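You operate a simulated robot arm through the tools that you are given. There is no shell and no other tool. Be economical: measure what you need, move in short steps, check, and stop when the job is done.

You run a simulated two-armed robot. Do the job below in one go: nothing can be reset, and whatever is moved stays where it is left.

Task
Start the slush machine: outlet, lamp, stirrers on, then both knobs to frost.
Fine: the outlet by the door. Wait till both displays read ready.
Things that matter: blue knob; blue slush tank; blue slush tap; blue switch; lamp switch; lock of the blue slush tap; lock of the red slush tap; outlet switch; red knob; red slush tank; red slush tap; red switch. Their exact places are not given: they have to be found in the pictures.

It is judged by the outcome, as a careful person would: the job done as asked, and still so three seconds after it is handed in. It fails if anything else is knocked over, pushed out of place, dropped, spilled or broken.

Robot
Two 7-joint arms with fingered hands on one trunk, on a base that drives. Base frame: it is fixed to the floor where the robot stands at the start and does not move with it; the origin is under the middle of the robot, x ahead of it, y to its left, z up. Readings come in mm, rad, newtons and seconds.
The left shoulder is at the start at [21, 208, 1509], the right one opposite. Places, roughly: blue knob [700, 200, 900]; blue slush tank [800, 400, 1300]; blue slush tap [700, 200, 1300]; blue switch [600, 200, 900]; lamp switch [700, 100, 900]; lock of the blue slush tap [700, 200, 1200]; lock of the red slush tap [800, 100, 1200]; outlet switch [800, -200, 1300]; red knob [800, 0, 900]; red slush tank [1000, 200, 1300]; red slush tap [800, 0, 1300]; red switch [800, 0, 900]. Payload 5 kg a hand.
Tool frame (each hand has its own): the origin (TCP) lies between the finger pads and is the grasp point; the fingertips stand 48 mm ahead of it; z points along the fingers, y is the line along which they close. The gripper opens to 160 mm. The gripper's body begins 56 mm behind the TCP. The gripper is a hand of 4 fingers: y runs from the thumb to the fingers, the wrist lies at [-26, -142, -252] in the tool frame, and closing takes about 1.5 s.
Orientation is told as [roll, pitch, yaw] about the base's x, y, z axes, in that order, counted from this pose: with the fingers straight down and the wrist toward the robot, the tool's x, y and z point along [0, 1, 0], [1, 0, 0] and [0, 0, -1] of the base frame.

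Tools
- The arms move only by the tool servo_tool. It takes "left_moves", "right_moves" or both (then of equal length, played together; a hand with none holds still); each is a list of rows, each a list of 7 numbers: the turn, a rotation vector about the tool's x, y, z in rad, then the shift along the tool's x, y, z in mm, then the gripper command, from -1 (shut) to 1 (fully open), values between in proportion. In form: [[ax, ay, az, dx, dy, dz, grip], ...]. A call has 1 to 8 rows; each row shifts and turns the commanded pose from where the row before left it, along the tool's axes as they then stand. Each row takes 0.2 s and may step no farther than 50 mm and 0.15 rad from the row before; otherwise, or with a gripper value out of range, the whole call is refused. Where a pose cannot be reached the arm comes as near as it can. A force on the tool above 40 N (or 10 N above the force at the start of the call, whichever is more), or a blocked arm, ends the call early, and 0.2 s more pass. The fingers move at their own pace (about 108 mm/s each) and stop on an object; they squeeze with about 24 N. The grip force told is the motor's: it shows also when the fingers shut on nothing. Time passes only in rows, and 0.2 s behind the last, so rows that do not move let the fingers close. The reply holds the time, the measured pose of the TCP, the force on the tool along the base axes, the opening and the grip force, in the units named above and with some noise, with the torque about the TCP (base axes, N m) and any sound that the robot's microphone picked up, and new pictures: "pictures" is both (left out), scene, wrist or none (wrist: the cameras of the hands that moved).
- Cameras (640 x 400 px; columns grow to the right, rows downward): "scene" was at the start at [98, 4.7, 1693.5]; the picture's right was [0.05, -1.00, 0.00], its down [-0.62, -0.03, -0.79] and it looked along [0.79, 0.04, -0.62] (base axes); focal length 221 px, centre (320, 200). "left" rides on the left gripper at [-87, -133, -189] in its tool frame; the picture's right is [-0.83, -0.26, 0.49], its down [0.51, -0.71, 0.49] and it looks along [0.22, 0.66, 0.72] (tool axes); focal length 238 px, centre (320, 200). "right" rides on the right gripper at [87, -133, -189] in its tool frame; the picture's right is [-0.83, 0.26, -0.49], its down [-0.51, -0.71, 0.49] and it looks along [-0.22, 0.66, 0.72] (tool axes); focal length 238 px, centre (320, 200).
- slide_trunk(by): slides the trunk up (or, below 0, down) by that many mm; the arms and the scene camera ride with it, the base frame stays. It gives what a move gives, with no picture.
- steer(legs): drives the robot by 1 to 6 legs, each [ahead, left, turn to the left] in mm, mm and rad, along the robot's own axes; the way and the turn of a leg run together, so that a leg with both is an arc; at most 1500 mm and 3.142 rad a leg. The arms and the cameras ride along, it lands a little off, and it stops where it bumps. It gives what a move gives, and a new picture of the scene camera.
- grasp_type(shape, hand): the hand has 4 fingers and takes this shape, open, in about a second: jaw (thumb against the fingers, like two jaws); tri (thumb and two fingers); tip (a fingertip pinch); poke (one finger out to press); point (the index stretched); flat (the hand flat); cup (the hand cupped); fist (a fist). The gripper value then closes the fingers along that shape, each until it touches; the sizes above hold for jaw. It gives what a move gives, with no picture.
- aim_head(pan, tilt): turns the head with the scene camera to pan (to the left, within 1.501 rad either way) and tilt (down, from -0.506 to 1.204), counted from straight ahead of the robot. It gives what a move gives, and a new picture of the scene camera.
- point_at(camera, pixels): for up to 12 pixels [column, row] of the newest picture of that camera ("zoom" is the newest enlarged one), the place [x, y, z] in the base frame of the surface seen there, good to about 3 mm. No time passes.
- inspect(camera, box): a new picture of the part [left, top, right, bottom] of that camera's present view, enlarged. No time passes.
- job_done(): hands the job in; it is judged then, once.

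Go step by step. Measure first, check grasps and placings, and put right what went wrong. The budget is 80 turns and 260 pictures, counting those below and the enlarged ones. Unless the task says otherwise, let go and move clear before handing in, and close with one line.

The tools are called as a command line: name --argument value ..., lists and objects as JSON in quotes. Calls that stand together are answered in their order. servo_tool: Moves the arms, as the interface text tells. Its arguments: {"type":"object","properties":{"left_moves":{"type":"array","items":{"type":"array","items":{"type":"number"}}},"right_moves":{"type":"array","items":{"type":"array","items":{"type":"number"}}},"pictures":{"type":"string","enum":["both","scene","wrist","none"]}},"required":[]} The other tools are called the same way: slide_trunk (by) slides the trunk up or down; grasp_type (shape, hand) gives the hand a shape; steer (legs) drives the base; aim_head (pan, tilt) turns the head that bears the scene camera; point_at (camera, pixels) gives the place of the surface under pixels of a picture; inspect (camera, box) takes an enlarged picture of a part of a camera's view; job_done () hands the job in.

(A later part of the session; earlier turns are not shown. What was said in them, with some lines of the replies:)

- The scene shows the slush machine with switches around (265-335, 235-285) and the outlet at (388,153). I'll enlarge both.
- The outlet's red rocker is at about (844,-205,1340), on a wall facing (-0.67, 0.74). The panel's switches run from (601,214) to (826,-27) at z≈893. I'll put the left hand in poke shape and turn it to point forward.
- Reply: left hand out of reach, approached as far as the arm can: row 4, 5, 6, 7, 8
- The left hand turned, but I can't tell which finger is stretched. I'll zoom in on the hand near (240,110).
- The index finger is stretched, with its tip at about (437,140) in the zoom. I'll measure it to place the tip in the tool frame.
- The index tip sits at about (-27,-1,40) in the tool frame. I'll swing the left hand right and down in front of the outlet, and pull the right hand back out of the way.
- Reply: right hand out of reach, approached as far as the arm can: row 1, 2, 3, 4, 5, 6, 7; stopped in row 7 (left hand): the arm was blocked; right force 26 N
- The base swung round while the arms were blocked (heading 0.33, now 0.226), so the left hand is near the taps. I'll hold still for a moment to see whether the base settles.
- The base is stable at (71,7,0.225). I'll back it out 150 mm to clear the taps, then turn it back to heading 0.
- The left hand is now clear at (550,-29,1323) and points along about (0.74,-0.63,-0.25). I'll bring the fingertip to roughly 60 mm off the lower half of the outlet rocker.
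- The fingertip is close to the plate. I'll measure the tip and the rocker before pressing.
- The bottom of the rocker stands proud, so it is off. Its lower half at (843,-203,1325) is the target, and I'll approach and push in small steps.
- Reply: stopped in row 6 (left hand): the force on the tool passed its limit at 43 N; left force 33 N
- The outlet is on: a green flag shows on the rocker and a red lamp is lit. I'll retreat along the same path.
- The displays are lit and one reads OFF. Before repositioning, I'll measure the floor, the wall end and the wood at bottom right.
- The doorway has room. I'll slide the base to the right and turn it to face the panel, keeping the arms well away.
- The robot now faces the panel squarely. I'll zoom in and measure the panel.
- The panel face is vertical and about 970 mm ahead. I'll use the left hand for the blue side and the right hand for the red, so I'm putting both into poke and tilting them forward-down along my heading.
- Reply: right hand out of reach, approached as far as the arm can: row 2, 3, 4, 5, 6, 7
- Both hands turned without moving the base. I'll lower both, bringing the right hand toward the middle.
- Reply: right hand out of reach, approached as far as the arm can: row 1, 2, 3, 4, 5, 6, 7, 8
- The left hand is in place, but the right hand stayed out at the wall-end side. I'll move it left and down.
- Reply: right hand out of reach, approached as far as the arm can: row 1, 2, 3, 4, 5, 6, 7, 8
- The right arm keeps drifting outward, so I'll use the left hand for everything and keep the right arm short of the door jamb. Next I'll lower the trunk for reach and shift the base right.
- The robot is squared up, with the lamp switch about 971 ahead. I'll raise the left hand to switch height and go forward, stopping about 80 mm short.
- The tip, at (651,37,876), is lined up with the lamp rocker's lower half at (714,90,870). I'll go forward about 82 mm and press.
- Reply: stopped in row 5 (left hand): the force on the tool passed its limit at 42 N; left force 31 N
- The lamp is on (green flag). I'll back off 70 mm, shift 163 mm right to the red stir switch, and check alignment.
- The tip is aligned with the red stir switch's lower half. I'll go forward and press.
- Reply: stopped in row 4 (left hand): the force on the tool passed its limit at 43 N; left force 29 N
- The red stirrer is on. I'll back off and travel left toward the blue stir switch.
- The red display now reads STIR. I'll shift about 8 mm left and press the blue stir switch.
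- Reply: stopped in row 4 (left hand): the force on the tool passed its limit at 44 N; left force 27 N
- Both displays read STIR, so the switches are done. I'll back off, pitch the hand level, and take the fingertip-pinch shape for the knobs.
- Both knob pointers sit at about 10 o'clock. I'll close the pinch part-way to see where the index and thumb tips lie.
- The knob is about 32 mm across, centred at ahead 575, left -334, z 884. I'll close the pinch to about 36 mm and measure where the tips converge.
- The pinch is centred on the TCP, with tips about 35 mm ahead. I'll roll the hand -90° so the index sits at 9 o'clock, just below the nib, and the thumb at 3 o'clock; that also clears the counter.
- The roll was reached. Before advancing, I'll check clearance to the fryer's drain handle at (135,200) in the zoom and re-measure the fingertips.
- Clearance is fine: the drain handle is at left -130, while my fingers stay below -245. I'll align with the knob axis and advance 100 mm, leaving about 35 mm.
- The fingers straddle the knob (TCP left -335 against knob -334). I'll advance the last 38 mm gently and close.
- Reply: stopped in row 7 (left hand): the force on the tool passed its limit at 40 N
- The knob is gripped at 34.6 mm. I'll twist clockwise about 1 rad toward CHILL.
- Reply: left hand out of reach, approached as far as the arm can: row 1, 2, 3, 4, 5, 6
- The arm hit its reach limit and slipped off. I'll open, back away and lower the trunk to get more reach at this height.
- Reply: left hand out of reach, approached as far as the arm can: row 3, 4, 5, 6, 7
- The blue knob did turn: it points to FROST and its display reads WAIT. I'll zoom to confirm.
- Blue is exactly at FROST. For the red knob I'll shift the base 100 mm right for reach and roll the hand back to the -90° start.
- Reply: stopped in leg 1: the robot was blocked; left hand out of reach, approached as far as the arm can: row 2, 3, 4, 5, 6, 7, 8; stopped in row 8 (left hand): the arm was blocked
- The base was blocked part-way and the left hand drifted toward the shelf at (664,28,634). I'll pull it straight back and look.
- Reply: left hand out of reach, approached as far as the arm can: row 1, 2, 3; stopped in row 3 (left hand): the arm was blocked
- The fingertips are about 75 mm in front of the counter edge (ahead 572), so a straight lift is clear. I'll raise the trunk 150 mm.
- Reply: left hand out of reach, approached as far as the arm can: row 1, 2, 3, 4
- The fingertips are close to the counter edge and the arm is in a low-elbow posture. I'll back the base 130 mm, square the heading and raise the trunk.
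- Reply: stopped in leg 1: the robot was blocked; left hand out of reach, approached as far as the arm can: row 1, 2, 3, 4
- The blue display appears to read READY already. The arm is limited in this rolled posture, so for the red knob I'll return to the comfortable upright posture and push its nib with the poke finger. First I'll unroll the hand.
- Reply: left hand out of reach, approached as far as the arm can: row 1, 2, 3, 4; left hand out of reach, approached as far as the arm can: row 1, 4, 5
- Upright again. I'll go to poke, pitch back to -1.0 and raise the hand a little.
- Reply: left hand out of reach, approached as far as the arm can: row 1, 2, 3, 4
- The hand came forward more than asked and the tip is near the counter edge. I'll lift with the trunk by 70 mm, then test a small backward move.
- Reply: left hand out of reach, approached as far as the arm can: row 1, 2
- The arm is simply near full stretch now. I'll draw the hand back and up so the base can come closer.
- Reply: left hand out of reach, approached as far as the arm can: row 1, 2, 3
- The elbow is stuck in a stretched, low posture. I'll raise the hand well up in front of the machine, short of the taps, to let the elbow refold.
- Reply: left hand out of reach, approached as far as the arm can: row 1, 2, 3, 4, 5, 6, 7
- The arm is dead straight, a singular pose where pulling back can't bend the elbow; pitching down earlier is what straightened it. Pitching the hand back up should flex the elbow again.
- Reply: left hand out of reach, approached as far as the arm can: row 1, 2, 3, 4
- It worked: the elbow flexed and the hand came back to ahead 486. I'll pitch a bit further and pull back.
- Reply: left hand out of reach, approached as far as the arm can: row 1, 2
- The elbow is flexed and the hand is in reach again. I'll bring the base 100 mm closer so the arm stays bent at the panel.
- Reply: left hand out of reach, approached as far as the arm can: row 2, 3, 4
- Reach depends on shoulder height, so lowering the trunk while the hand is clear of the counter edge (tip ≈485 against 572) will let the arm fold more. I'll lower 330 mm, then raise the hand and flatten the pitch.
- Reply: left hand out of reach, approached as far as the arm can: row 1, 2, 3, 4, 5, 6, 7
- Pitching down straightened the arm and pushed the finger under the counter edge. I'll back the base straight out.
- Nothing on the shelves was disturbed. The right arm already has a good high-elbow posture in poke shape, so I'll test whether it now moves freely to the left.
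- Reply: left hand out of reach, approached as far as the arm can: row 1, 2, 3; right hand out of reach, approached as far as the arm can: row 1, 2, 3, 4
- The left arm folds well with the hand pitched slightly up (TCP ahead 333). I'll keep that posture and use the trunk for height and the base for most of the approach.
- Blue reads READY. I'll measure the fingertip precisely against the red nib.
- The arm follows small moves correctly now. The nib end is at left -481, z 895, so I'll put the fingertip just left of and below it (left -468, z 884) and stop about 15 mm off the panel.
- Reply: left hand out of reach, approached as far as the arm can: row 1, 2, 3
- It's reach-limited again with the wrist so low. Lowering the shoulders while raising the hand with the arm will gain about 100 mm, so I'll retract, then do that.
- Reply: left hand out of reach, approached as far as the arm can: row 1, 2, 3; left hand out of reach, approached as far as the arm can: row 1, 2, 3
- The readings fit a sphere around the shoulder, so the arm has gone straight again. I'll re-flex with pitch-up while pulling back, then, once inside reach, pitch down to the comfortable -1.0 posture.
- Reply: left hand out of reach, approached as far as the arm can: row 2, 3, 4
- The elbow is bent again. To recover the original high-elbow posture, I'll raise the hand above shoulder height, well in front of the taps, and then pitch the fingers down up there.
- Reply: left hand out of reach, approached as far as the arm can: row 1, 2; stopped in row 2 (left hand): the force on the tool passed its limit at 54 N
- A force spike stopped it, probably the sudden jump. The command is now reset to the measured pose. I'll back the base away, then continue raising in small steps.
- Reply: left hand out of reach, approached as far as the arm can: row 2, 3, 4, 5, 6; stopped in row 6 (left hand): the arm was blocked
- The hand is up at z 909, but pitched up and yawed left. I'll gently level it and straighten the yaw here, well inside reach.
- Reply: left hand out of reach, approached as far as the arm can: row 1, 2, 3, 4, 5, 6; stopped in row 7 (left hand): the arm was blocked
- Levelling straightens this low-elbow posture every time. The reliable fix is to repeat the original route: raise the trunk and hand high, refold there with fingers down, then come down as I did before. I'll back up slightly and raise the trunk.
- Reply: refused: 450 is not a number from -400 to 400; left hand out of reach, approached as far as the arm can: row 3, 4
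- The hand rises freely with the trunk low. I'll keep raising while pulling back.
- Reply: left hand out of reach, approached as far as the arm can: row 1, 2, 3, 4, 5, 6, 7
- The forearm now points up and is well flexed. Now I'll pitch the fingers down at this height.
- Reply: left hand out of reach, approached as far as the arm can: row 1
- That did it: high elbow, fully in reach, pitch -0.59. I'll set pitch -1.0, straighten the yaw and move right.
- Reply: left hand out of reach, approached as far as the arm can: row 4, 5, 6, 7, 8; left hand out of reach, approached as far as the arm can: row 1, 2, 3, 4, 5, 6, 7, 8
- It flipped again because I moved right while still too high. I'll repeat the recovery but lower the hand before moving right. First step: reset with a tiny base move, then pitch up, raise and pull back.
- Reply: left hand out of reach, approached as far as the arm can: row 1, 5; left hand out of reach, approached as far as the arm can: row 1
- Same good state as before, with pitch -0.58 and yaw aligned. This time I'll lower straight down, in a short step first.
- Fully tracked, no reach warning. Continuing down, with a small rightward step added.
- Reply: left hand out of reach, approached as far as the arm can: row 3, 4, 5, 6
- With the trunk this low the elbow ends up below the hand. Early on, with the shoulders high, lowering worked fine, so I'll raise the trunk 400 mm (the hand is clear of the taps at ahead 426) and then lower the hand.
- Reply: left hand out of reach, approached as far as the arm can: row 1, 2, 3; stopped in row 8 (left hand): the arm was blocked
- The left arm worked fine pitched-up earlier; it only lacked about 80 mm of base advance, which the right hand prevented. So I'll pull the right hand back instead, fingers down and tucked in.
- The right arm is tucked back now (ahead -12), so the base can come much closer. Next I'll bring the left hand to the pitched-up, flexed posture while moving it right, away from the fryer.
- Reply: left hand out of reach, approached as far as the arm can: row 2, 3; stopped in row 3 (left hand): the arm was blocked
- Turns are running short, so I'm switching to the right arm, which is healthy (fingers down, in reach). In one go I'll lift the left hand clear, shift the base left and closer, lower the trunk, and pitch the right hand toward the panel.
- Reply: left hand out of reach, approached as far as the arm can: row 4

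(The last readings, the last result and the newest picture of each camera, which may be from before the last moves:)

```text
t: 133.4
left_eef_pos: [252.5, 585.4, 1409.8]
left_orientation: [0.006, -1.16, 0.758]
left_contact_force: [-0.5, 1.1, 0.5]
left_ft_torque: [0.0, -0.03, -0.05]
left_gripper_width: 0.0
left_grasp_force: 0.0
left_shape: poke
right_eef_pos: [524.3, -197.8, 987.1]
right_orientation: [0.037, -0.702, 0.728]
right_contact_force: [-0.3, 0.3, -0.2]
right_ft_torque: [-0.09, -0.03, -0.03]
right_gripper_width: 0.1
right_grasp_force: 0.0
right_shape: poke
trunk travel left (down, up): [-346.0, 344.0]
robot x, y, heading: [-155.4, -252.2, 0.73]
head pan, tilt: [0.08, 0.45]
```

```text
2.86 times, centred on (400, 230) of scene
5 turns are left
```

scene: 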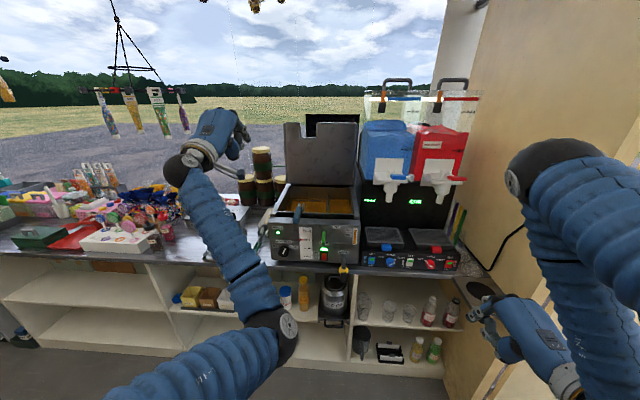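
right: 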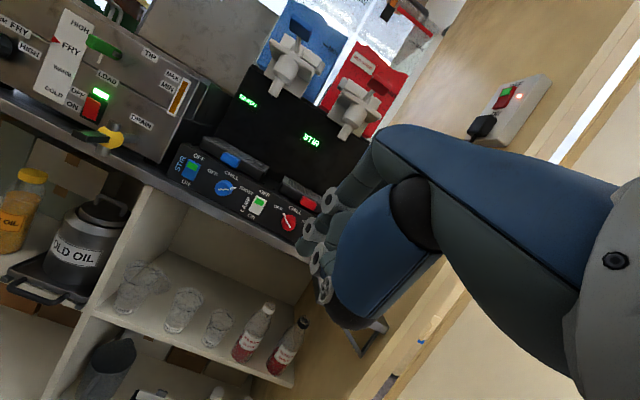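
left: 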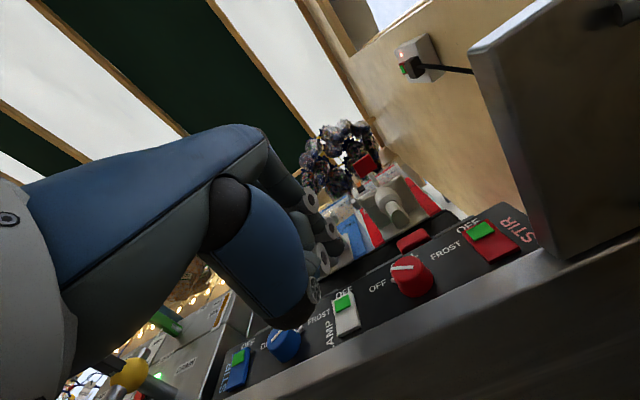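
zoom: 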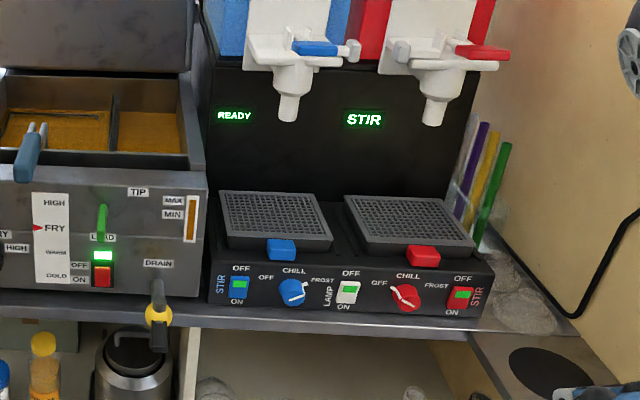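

The right arm tracks perfectly and sits at left -500, in line with the red knob. I'll bring it to about 40 mm short of the knob and measure the tip and nib.

servo_tool --right_moves '[[0, 0, 0, 0.4, 26.4, 38.5, 1], [0, 0, 0, 0.4, 26.4, 38.5, 1], [0, 0, 0, 0.4, 26.4, 38.5, 1], [0, 0, 0, 0.4, 26.4, 38.5, 1], [0, 0, 0, 0.4, 26.4, 38.5, 1], [0, 0, 0, 0.4, 26.4, 38.5, 1], [0, 0, 0, 0, 0, 0, 1]]'

inspect --camera "right" --box '[220, 140, 400, 300]'

point_at --camera "right" --pixels '[[302, 246], [299, 248], [305, 243], [308, 228], [328, 200]]'

inspect --camera "scene" --box '[390, 220, 490, 300]'

point_at --camera "scene" --pixels '[[430, 263], [432, 264], [427, 261], [440, 264]]'

```text
t: 135.0
left_eef_pos: [253.7, 583.9, 1410.5]
left_orientation: [0.009, -1.162, 0.757]
left_contact_force: [-0.9, -0.6, 0.6]
left_ft_torque: [-0.02, 0.0, 0.01]
left_gripper_width: 0.0
left_grasp_force: 0.0
left_shape: poke
right_eef_pos: [717.4, -12.8, 912.6]
right_orientation: [0.039, -0.702, 0.728]
right_contact_force: [0.1, -0.1, 0.9]
right_ft_torque: [0.02, -0.04, -0.02]
right_gripper_width: 0.1
right_grasp_force: 0.0
right_shape: poke
trunk travel left (down, up): [-346.0, 344.0]
robot x, y, heading: [-156.4, -252.3, 0.731]
head pan, tilt: [0.08, 0.45]
```

scene: 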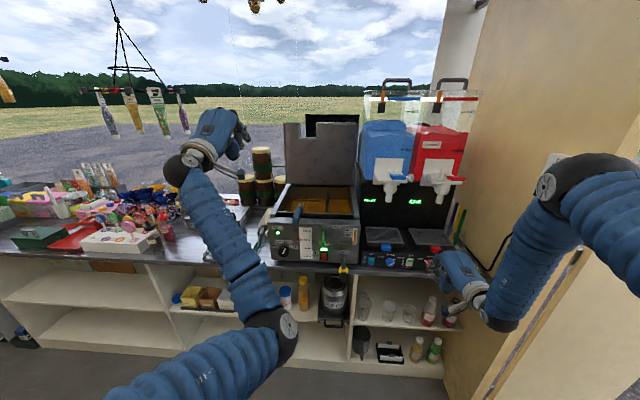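
right: 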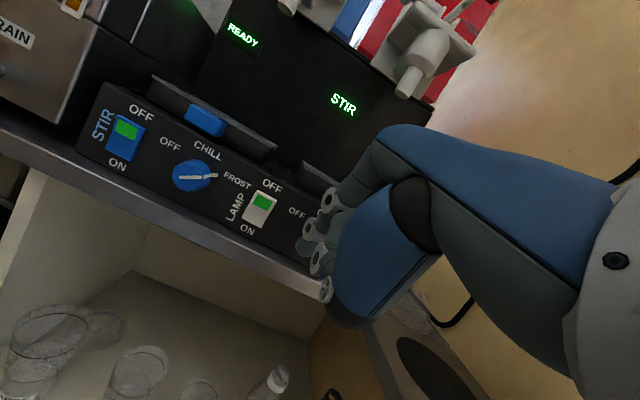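

```text
2.50 times, centred on (310, 220) of right
```

zoom: 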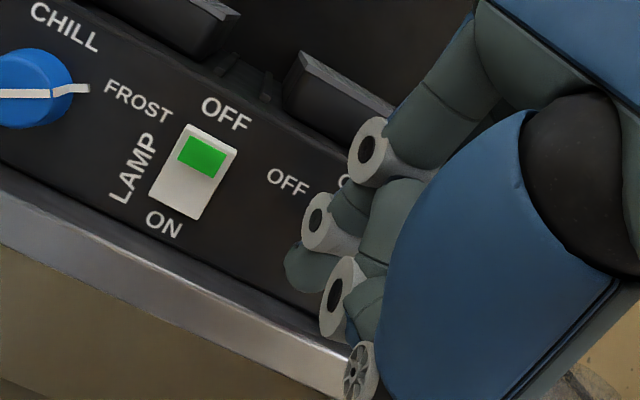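

```text
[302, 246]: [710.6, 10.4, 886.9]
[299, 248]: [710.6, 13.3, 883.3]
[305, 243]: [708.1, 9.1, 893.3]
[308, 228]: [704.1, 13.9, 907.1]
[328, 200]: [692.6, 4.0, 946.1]
```

```text
5.00 times, centred on (440, 260) of scene
```

zoom: 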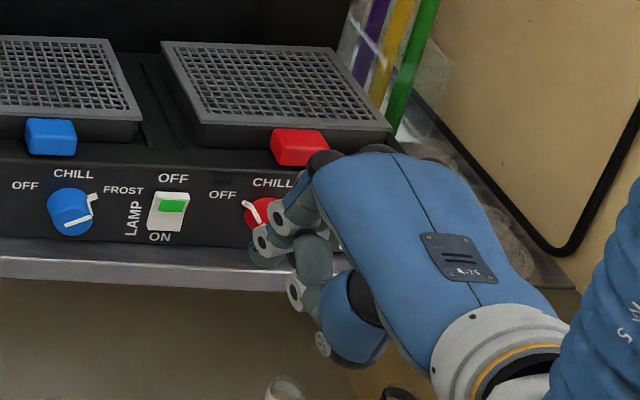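

```text
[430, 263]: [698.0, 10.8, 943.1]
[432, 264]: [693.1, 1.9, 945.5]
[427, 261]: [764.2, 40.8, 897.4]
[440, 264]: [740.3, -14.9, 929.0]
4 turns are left
```

The fingertip centre is at about left -476, z 887, ahead 540. I'll step 8 mm left, insert 44 mm beside the nib, then sweep it clockwise over the top.

servo_tool --right_moves '[[0, 0, 0, 8, 0, 0, 1], [0, 0, 0, 0, 23, 19.3, 1], [0, 0, 0, 0, 10.7, 9, 1], [0, 0, 0, 0, 0, 0, 1]]' --pictures "none"

inspect --camera "scene" --box '[400, 230, 470, 290]'

servo_tool --right_moves '[[0, 0, 0, -5, 3.9, -4.6, 1], [0, 0, 0, -5, 4.8, -5.7, 1], [0, 0, 0, -7, 3.9, -4.6, 1], [0, 0, 0, -8, 1.9, -2.3, 1], [0, 0, 0, -9, 0.1, -0.2, 1], [0, 0, 0, -8, -1.7, 2.1, 1], [0, 0, 0, -3, -1.3, 1.5, 1], [0, 0, 0, 0, 0, 0, 1]]' --pictures "wrist"

inspect --camera "scene" --box '[380, 190, 480, 290]'

inspect --camera "right" --box '[220, 80, 400, 280]'

```text
t: 135.7
left_eef_pos: [253.6, 578.3, 1412.7]
left_orientation: [0.008, -1.165, 0.75]
left_contact_force: [0.9, -0.3, 0.2]
left_ft_torque: [0.02, 0.0, 0.06]
left_gripper_width: 0.0
left_grasp_force: 0.0
left_shape: poke
right_eef_pos: [731.9, 4.3, 912.7]
right_orientation: [0.04, -0.7, 0.721]
right_contact_force: [-31.4, -31.0, 18.7]
right_ft_torque: [-0.06, 0.32, -0.14]
right_gripper_width: 0.0
right_grasp_force: 0.0
right_shape: poke
trunk travel left (down, up): [-346.0, 344.0]
robot x, y, heading: [-154.1, -253.7, 0.73]
head pan, tilt: [0.08, 0.45]
stopped in row 3 (right hand): the force on the tool passed its limit at 44 N (the readings are from after the stop); the commanded pose is now the measured one
```

```text
6.67 times, centred on (435, 260) of scene
```

zoom: 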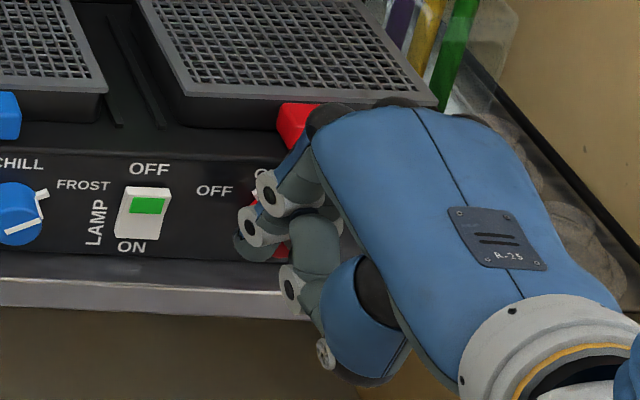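

```text
t: 137.5
left_eef_pos: [255.8, 583.1, 1410.3]
left_orientation: [0.007, -1.159, 0.753]
left_contact_force: [0.2, 0.3, -0.1]
left_ft_torque: [-0.01, 0.02, -0.04]
left_gripper_width: 0.1
left_grasp_force: 0.0
left_shape: poke
right_eef_pos: [767.9, -22.4, 930.4]
right_orientation: [0.038, -0.704, 0.724]
right_contact_force: [2.5, -3.6, 11.8]
right_ft_torque: [0.3, -0.2, -0.13]
right_gripper_width: 0.0
right_grasp_force: 0.1
right_shape: poke
trunk travel left (down, up): [-346.0, 344.0]
robot x, y, heading: [-153.8, -255.4, 0.733]
head pan, tilt: [0.08, 0.45]
```

right: 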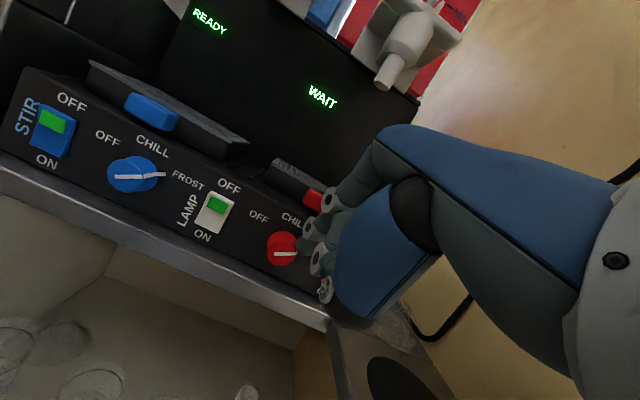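

```text
4.00 times, centred on (430, 240) of scene
```

zoom: 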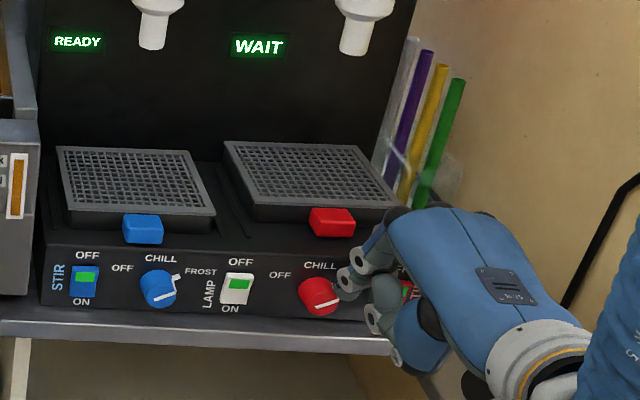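

```text
2.00 times, centred on (310, 180) of right
3 turns are left
```

zoom: 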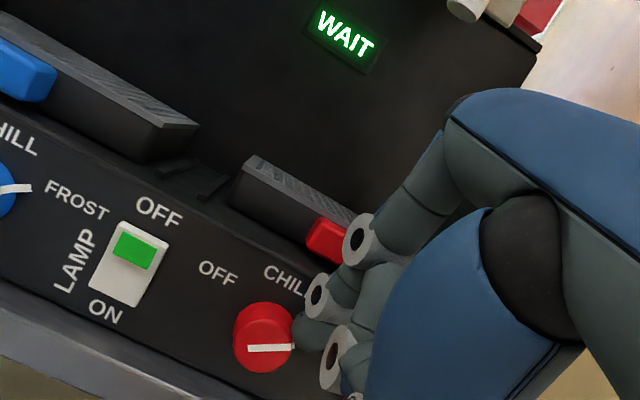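

Red now reads WAIT and its pointer matches the blue one at FROST. I'll withdraw the right hand straight back, wait, and check both displays.

servo_tool --right_moves '[[0, 0, 0, 0, -15.3, -12.9, 1], [0, 0, 0, 0, -30, -25, 1], [0, 0, 0, 0, -30, -25, 1], [0, 0, 0, 0, -30, -25, 1], [0, 0, 0, 0, -30, -25, 1], [0, 0, 0, 0, -30, -25, 1], [0, 0, 0, 0, 0, 0, 1]]' --pictures "none"

inspect --camera "scene" --box '[360, 180, 470, 290]'

servo_tool --right_moves '[[0, 0, 0, 0, 0, 0, 1], [0, 0, 0, 0, 0, 0, 1], [0, 0, 0, 0, 0, 0, 1], [0, 0, 0, 0, 0, 0, 1], [0, 0, 0, 0, 0, 0, 1], [0, 0, 0, 0, 0, 0, 1], [0, 0, 0, 0, 0, 0, 1], [0, 0, 0, 0, 0, 0, 1]]' --pictures "none"

servo_tool --right_moves '[[0, 0, 0, 0, 0, 0, 1], [0, 0, 0, 0, 0, 0, 1], [0, 0, 0, 0, 0, 0, 1], [0, 0, 0, 0, 0, 0, 1], [0, 0, 0, 0, 0, 0, 1], [0, 0, 0, 0, 0, 0, 1], [0, 0, 0, 0, 0, 0, 1], [0, 0, 0, 0, 0, 0, 1]]' --pictures "none"

servo_tool --right_moves '[[0, 0, 0, 0, 0, 0, 1], [0, 0, 0, 0, 0, 0, 1], [0, 0, 0, 0, 0, 0, 1], [0, 0, 0, 0, 0, 0, 1], [0, 0, 0, 0, 0, 0, 1], [0, 0, 0, 0, 0, 0, 1], [0, 0, 0, 0, 0, 0, 1], [0, 0, 0, 0, 0, 0, 1]]' --pictures "none"

servo_tool --right_moves '[[0, 0, 0, 0, 0, 0, 1], [0, 0, 0, 0, 0, 0, 1], [0, 0, 0, 0, 0, 0, 1], [0, 0, 0, 0, 0, 0, 1], [0, 0, 0, 0, 0, 0, 1], [0, 0, 0, 0, 0, 0, 1], [0, 0, 0, 0, 0, 0, 1], [0, 0, 0, 0, 0, 0, 1]]' --pictures "none"

servo_tool --right_moves '[[0, 0, 0, 0, 0, 0, 1], [0, 0, 0, 0, 0, 0, 1], [0, 0, 0, 0, 0, 0, 1], [0, 0, 0, 0, 0, 0, 1], [0, 0, 0, 0, 0, 0, 1], [0, 0, 0, 0, 0, 0, 1], [0, 0, 0, 0, 0, 0, 1], [0, 0, 0, 0, 0, 0, 1]]' --pictures "none"

servo_tool --right_moves '[[0, 0, 0, 0, 0, 0, 1], [0, 0, 0, 0, 0, 0, 1], [0, 0, 0, 0, 0, 0, 1], [0, 0, 0, 0, 0, 0, 1], [0, 0, 0, 0, 0, 0, 1], [0, 0, 0, 0, 0, 0, 1], [0, 0, 0, 0, 0, 0, 1], [0, 0, 0, 0, 0, 0, 1]]' --pictures "none"

servo_tool --right_moves '[[0, 0, 0, 0, 0, 0, 1], [0, 0, 0, 0, 0, 0, 1], [0, 0, 0, 0, 0, 0, 1], [0, 0, 0, 0, 0, 0, 1], [0, 0, 0, 0, 0, 0, 1], [0, 0, 0, 0, 0, 0, 1], [0, 0, 0, 0, 0, 0, 1], [0, 0, 0, 0, 0, 0, 1]]' --pictures "scene"

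inspect --camera "scene" --box '[360, 180, 470, 290]'

```text
t: 139.1
left_eef_pos: [255.9, 585.0, 1408.0]
left_orientation: [0.004, -1.159, 0.754]
left_contact_force: [0.2, -0.2, -0.4]
left_ft_torque: [0.01, -0.05, -0.07]
left_gripper_width: 0.0
left_grasp_force: 0.0
left_shape: poke
right_eef_pos: [610.2, -168.8, 927.2]
right_orientation: [0.039, -0.703, 0.725]
right_contact_force: [-0.5, 0.3, 0.1]
right_ft_torque: [0.0, -0.03, -0.01]
right_gripper_width: 0.0
right_grasp_force: 0.1
right_shape: poke
trunk travel left (down, up): [-346.0, 344.0]
robot x, y, heading: [-151.9, -251.7, 0.733]
head pan, tilt: [0.08, 0.45]
```

```text
3.64 times, centred on (415, 235) of scene
```

zoom: 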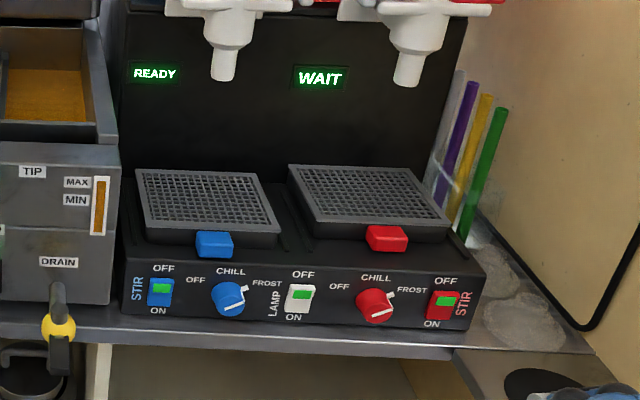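

```text
t: 140.9
left_eef_pos: [256.2, 584.0, 1408.7]
left_orientation: [0.007, -1.16, 0.752]
left_contact_force: [0.3, 0.6, -0.1]
left_ft_torque: [-0.01, 0.01, 0.01]
left_gripper_width: 0.1
left_grasp_force: 0.0
left_shape: poke
right_eef_pos: [609.3, -169.7, 928.2]
right_orientation: [0.039, -0.703, 0.726]
right_contact_force: [-0.1, 0.2, -0.3]
right_ft_torque: [0.01, 0.03, -0.01]
right_gripper_width: 0.1
right_grasp_force: 0.0
right_shape: poke
trunk travel left (down, up): [-346.0, 344.0]
robot x, y, heading: [-152.8, -253.5, 0.733]
head pan, tilt: [0.08, 0.45]
```

```text
t: 142.7
left_eef_pos: [255.1, 584.3, 1409.6]
left_orientation: [0.007, -1.16, 0.751]
left_contact_force: [0.3, -0.3, -0.3]
left_ft_torque: [-0.02, -0.02, 0.01]
left_gripper_width: 0.0
left_grasp_force: 0.0
left_shape: poke
right_eef_pos: [609.9, -168.1, 927.6]
right_orientation: [0.038, -0.701, 0.727]
right_contact_force: [-0.2, 0.0, -0.7]
right_ft_torque: [0.0, -0.03, 0.02]
right_gripper_width: 0.0
right_grasp_force: 0.1
right_shape: poke
trunk travel left (down, up): [-346.0, 344.0]
robot x, y, heading: [-150.8, -255.6, 0.737]
head pan, tilt: [0.08, 0.45]
```

```text
t: 144.5
left_eef_pos: [255.5, 584.2, 1408.4]
left_orientation: [0.007, -1.16, 0.751]
left_contact_force: [-0.1, -0.1, 0.1]
left_ft_torque: [0.01, 0.0, -0.01]
left_gripper_width: 0.0
left_grasp_force: 0.0
left_shape: poke
right_eef_pos: [609.7, -168.2, 927.1]
right_orientation: [0.036, -0.702, 0.726]
right_contact_force: [0.3, -0.3, -0.2]
right_ft_torque: [0.01, 0.0, -0.02]
right_gripper_width: 0.0
right_grasp_force: 0.1
right_shape: poke
trunk travel left (down, up): [-346.0, 344.0]
robot x, y, heading: [-151.9, -255.1, 0.734]
head pan, tilt: [0.08, 0.45]
```

```text
t: 146.3
left_eef_pos: [255.2, 584.5, 1408.9]
left_orientation: [0.006, -1.161, 0.752]
left_contact_force: [0.2, 0.3, -0.5]
left_ft_torque: [0.0, 0.01, 0.01]
left_gripper_width: 0.0
left_grasp_force: 0.0
left_shape: poke
right_eef_pos: [608.0, -167.9, 926.6]
right_orientation: [0.037, -0.701, 0.726]
right_contact_force: [1.8, 0.0, -0.7]
right_ft_torque: [0.02, -0.01, 0.01]
right_gripper_width: 0.0
right_grasp_force: 0.1
right_shape: poke
trunk travel left (down, up): [-346.0, 344.0]
robot x, y, heading: [-155.7, -258.2, 0.731]
head pan, tilt: [0.08, 0.45]
```

```text
t: 148.1
left_eef_pos: [256.5, 584.0, 1409.8]
left_orientation: [0.007, -1.16, 0.752]
left_contact_force: [-0.2, 0.4, -0.3]
left_ft_torque: [-0.03, -0.05, -0.02]
left_gripper_width: 0.0
left_grasp_force: 0.1
left_shape: poke
right_eef_pos: [610.2, -168.3, 925.7]
right_orientation: [0.038, -0.702, 0.726]
right_contact_force: [0.5, -0.3, 0.0]
right_ft_torque: [-0.02, -0.01, -0.01]
right_gripper_width: 0.0
right_grasp_force: 0.0
right_shape: poke
trunk travel left (down, up): [-346.0, 344.0]
robot x, y, heading: [-148.3, -258.4, 0.731]
head pan, tilt: [0.08, 0.45]
```

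```text
t: 149.9
left_eef_pos: [255.9, 583.5, 1409.1]
left_orientation: [0.008, -1.16, 0.753]
left_contact_force: [-0.4, 0.4, 1.0]
left_ft_torque: [0.0, -0.01, 0.0]
left_gripper_width: 0.0
left_grasp_force: 0.1
left_shape: poke
right_eef_pos: [609.7, -168.9, 926.1]
right_orientation: [0.039, -0.702, 0.725]
right_contact_force: [-0.3, -0.6, 0.9]
right_ft_torque: [0.02, -0.01, -0.02]
right_gripper_width: 0.1
right_grasp_force: 0.1
right_shape: poke
trunk travel left (down, up): [-346.0, 344.0]
robot x, y, heading: [-153.6, -254.7, 0.734]
head pan, tilt: [0.08, 0.45]
```

```text
t: 151.7
left_eef_pos: [256.3, 583.4, 1409.0]
left_orientation: [0.006, -1.16, 0.754]
left_contact_force: [-0.4, -0.6, -0.4]
left_ft_torque: [-0.01, 0.01, -0.02]
left_gripper_width: 0.0
left_grasp_force: 0.1
left_shape: poke
right_eef_pos: [608.6, -169.6, 926.2]
right_orientation: [0.039, -0.703, 0.724]
right_contact_force: [-0.3, 0.1, 0.1]
right_ft_torque: [0.02, 0.02, 0.01]
right_gripper_width: 0.0
right_grasp_force: 0.1
right_shape: poke
trunk travel left (down, up): [-346.0, 344.0]
robot x, y, heading: [-155.2, -251.3, 0.736]
head pan, tilt: [0.08, 0.45]
```

scene: 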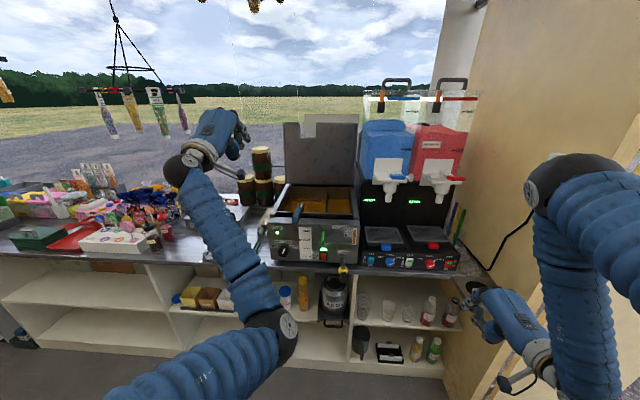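

```text
3.64 times, centred on (415, 235) of scene
2 turns are left
```

zoom: 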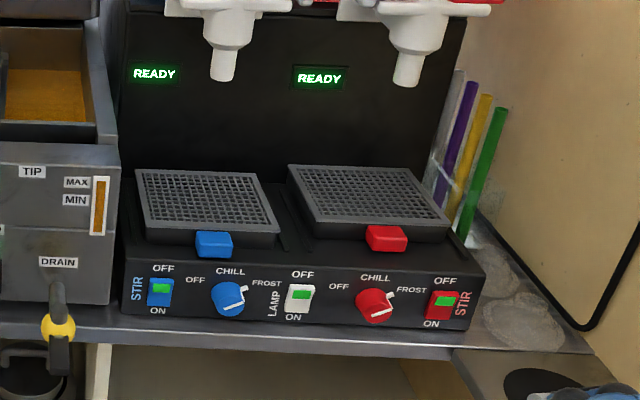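

Both displays read READY, both knobs point to FROST, all the switches show green, and both hands are clear, so I'm handing in.

job_done

```text
The job is handed in.
```

The slush machine is running: the outlet, lamp and both stirrers are on, both knobs are at FROST, and both displays read READY.
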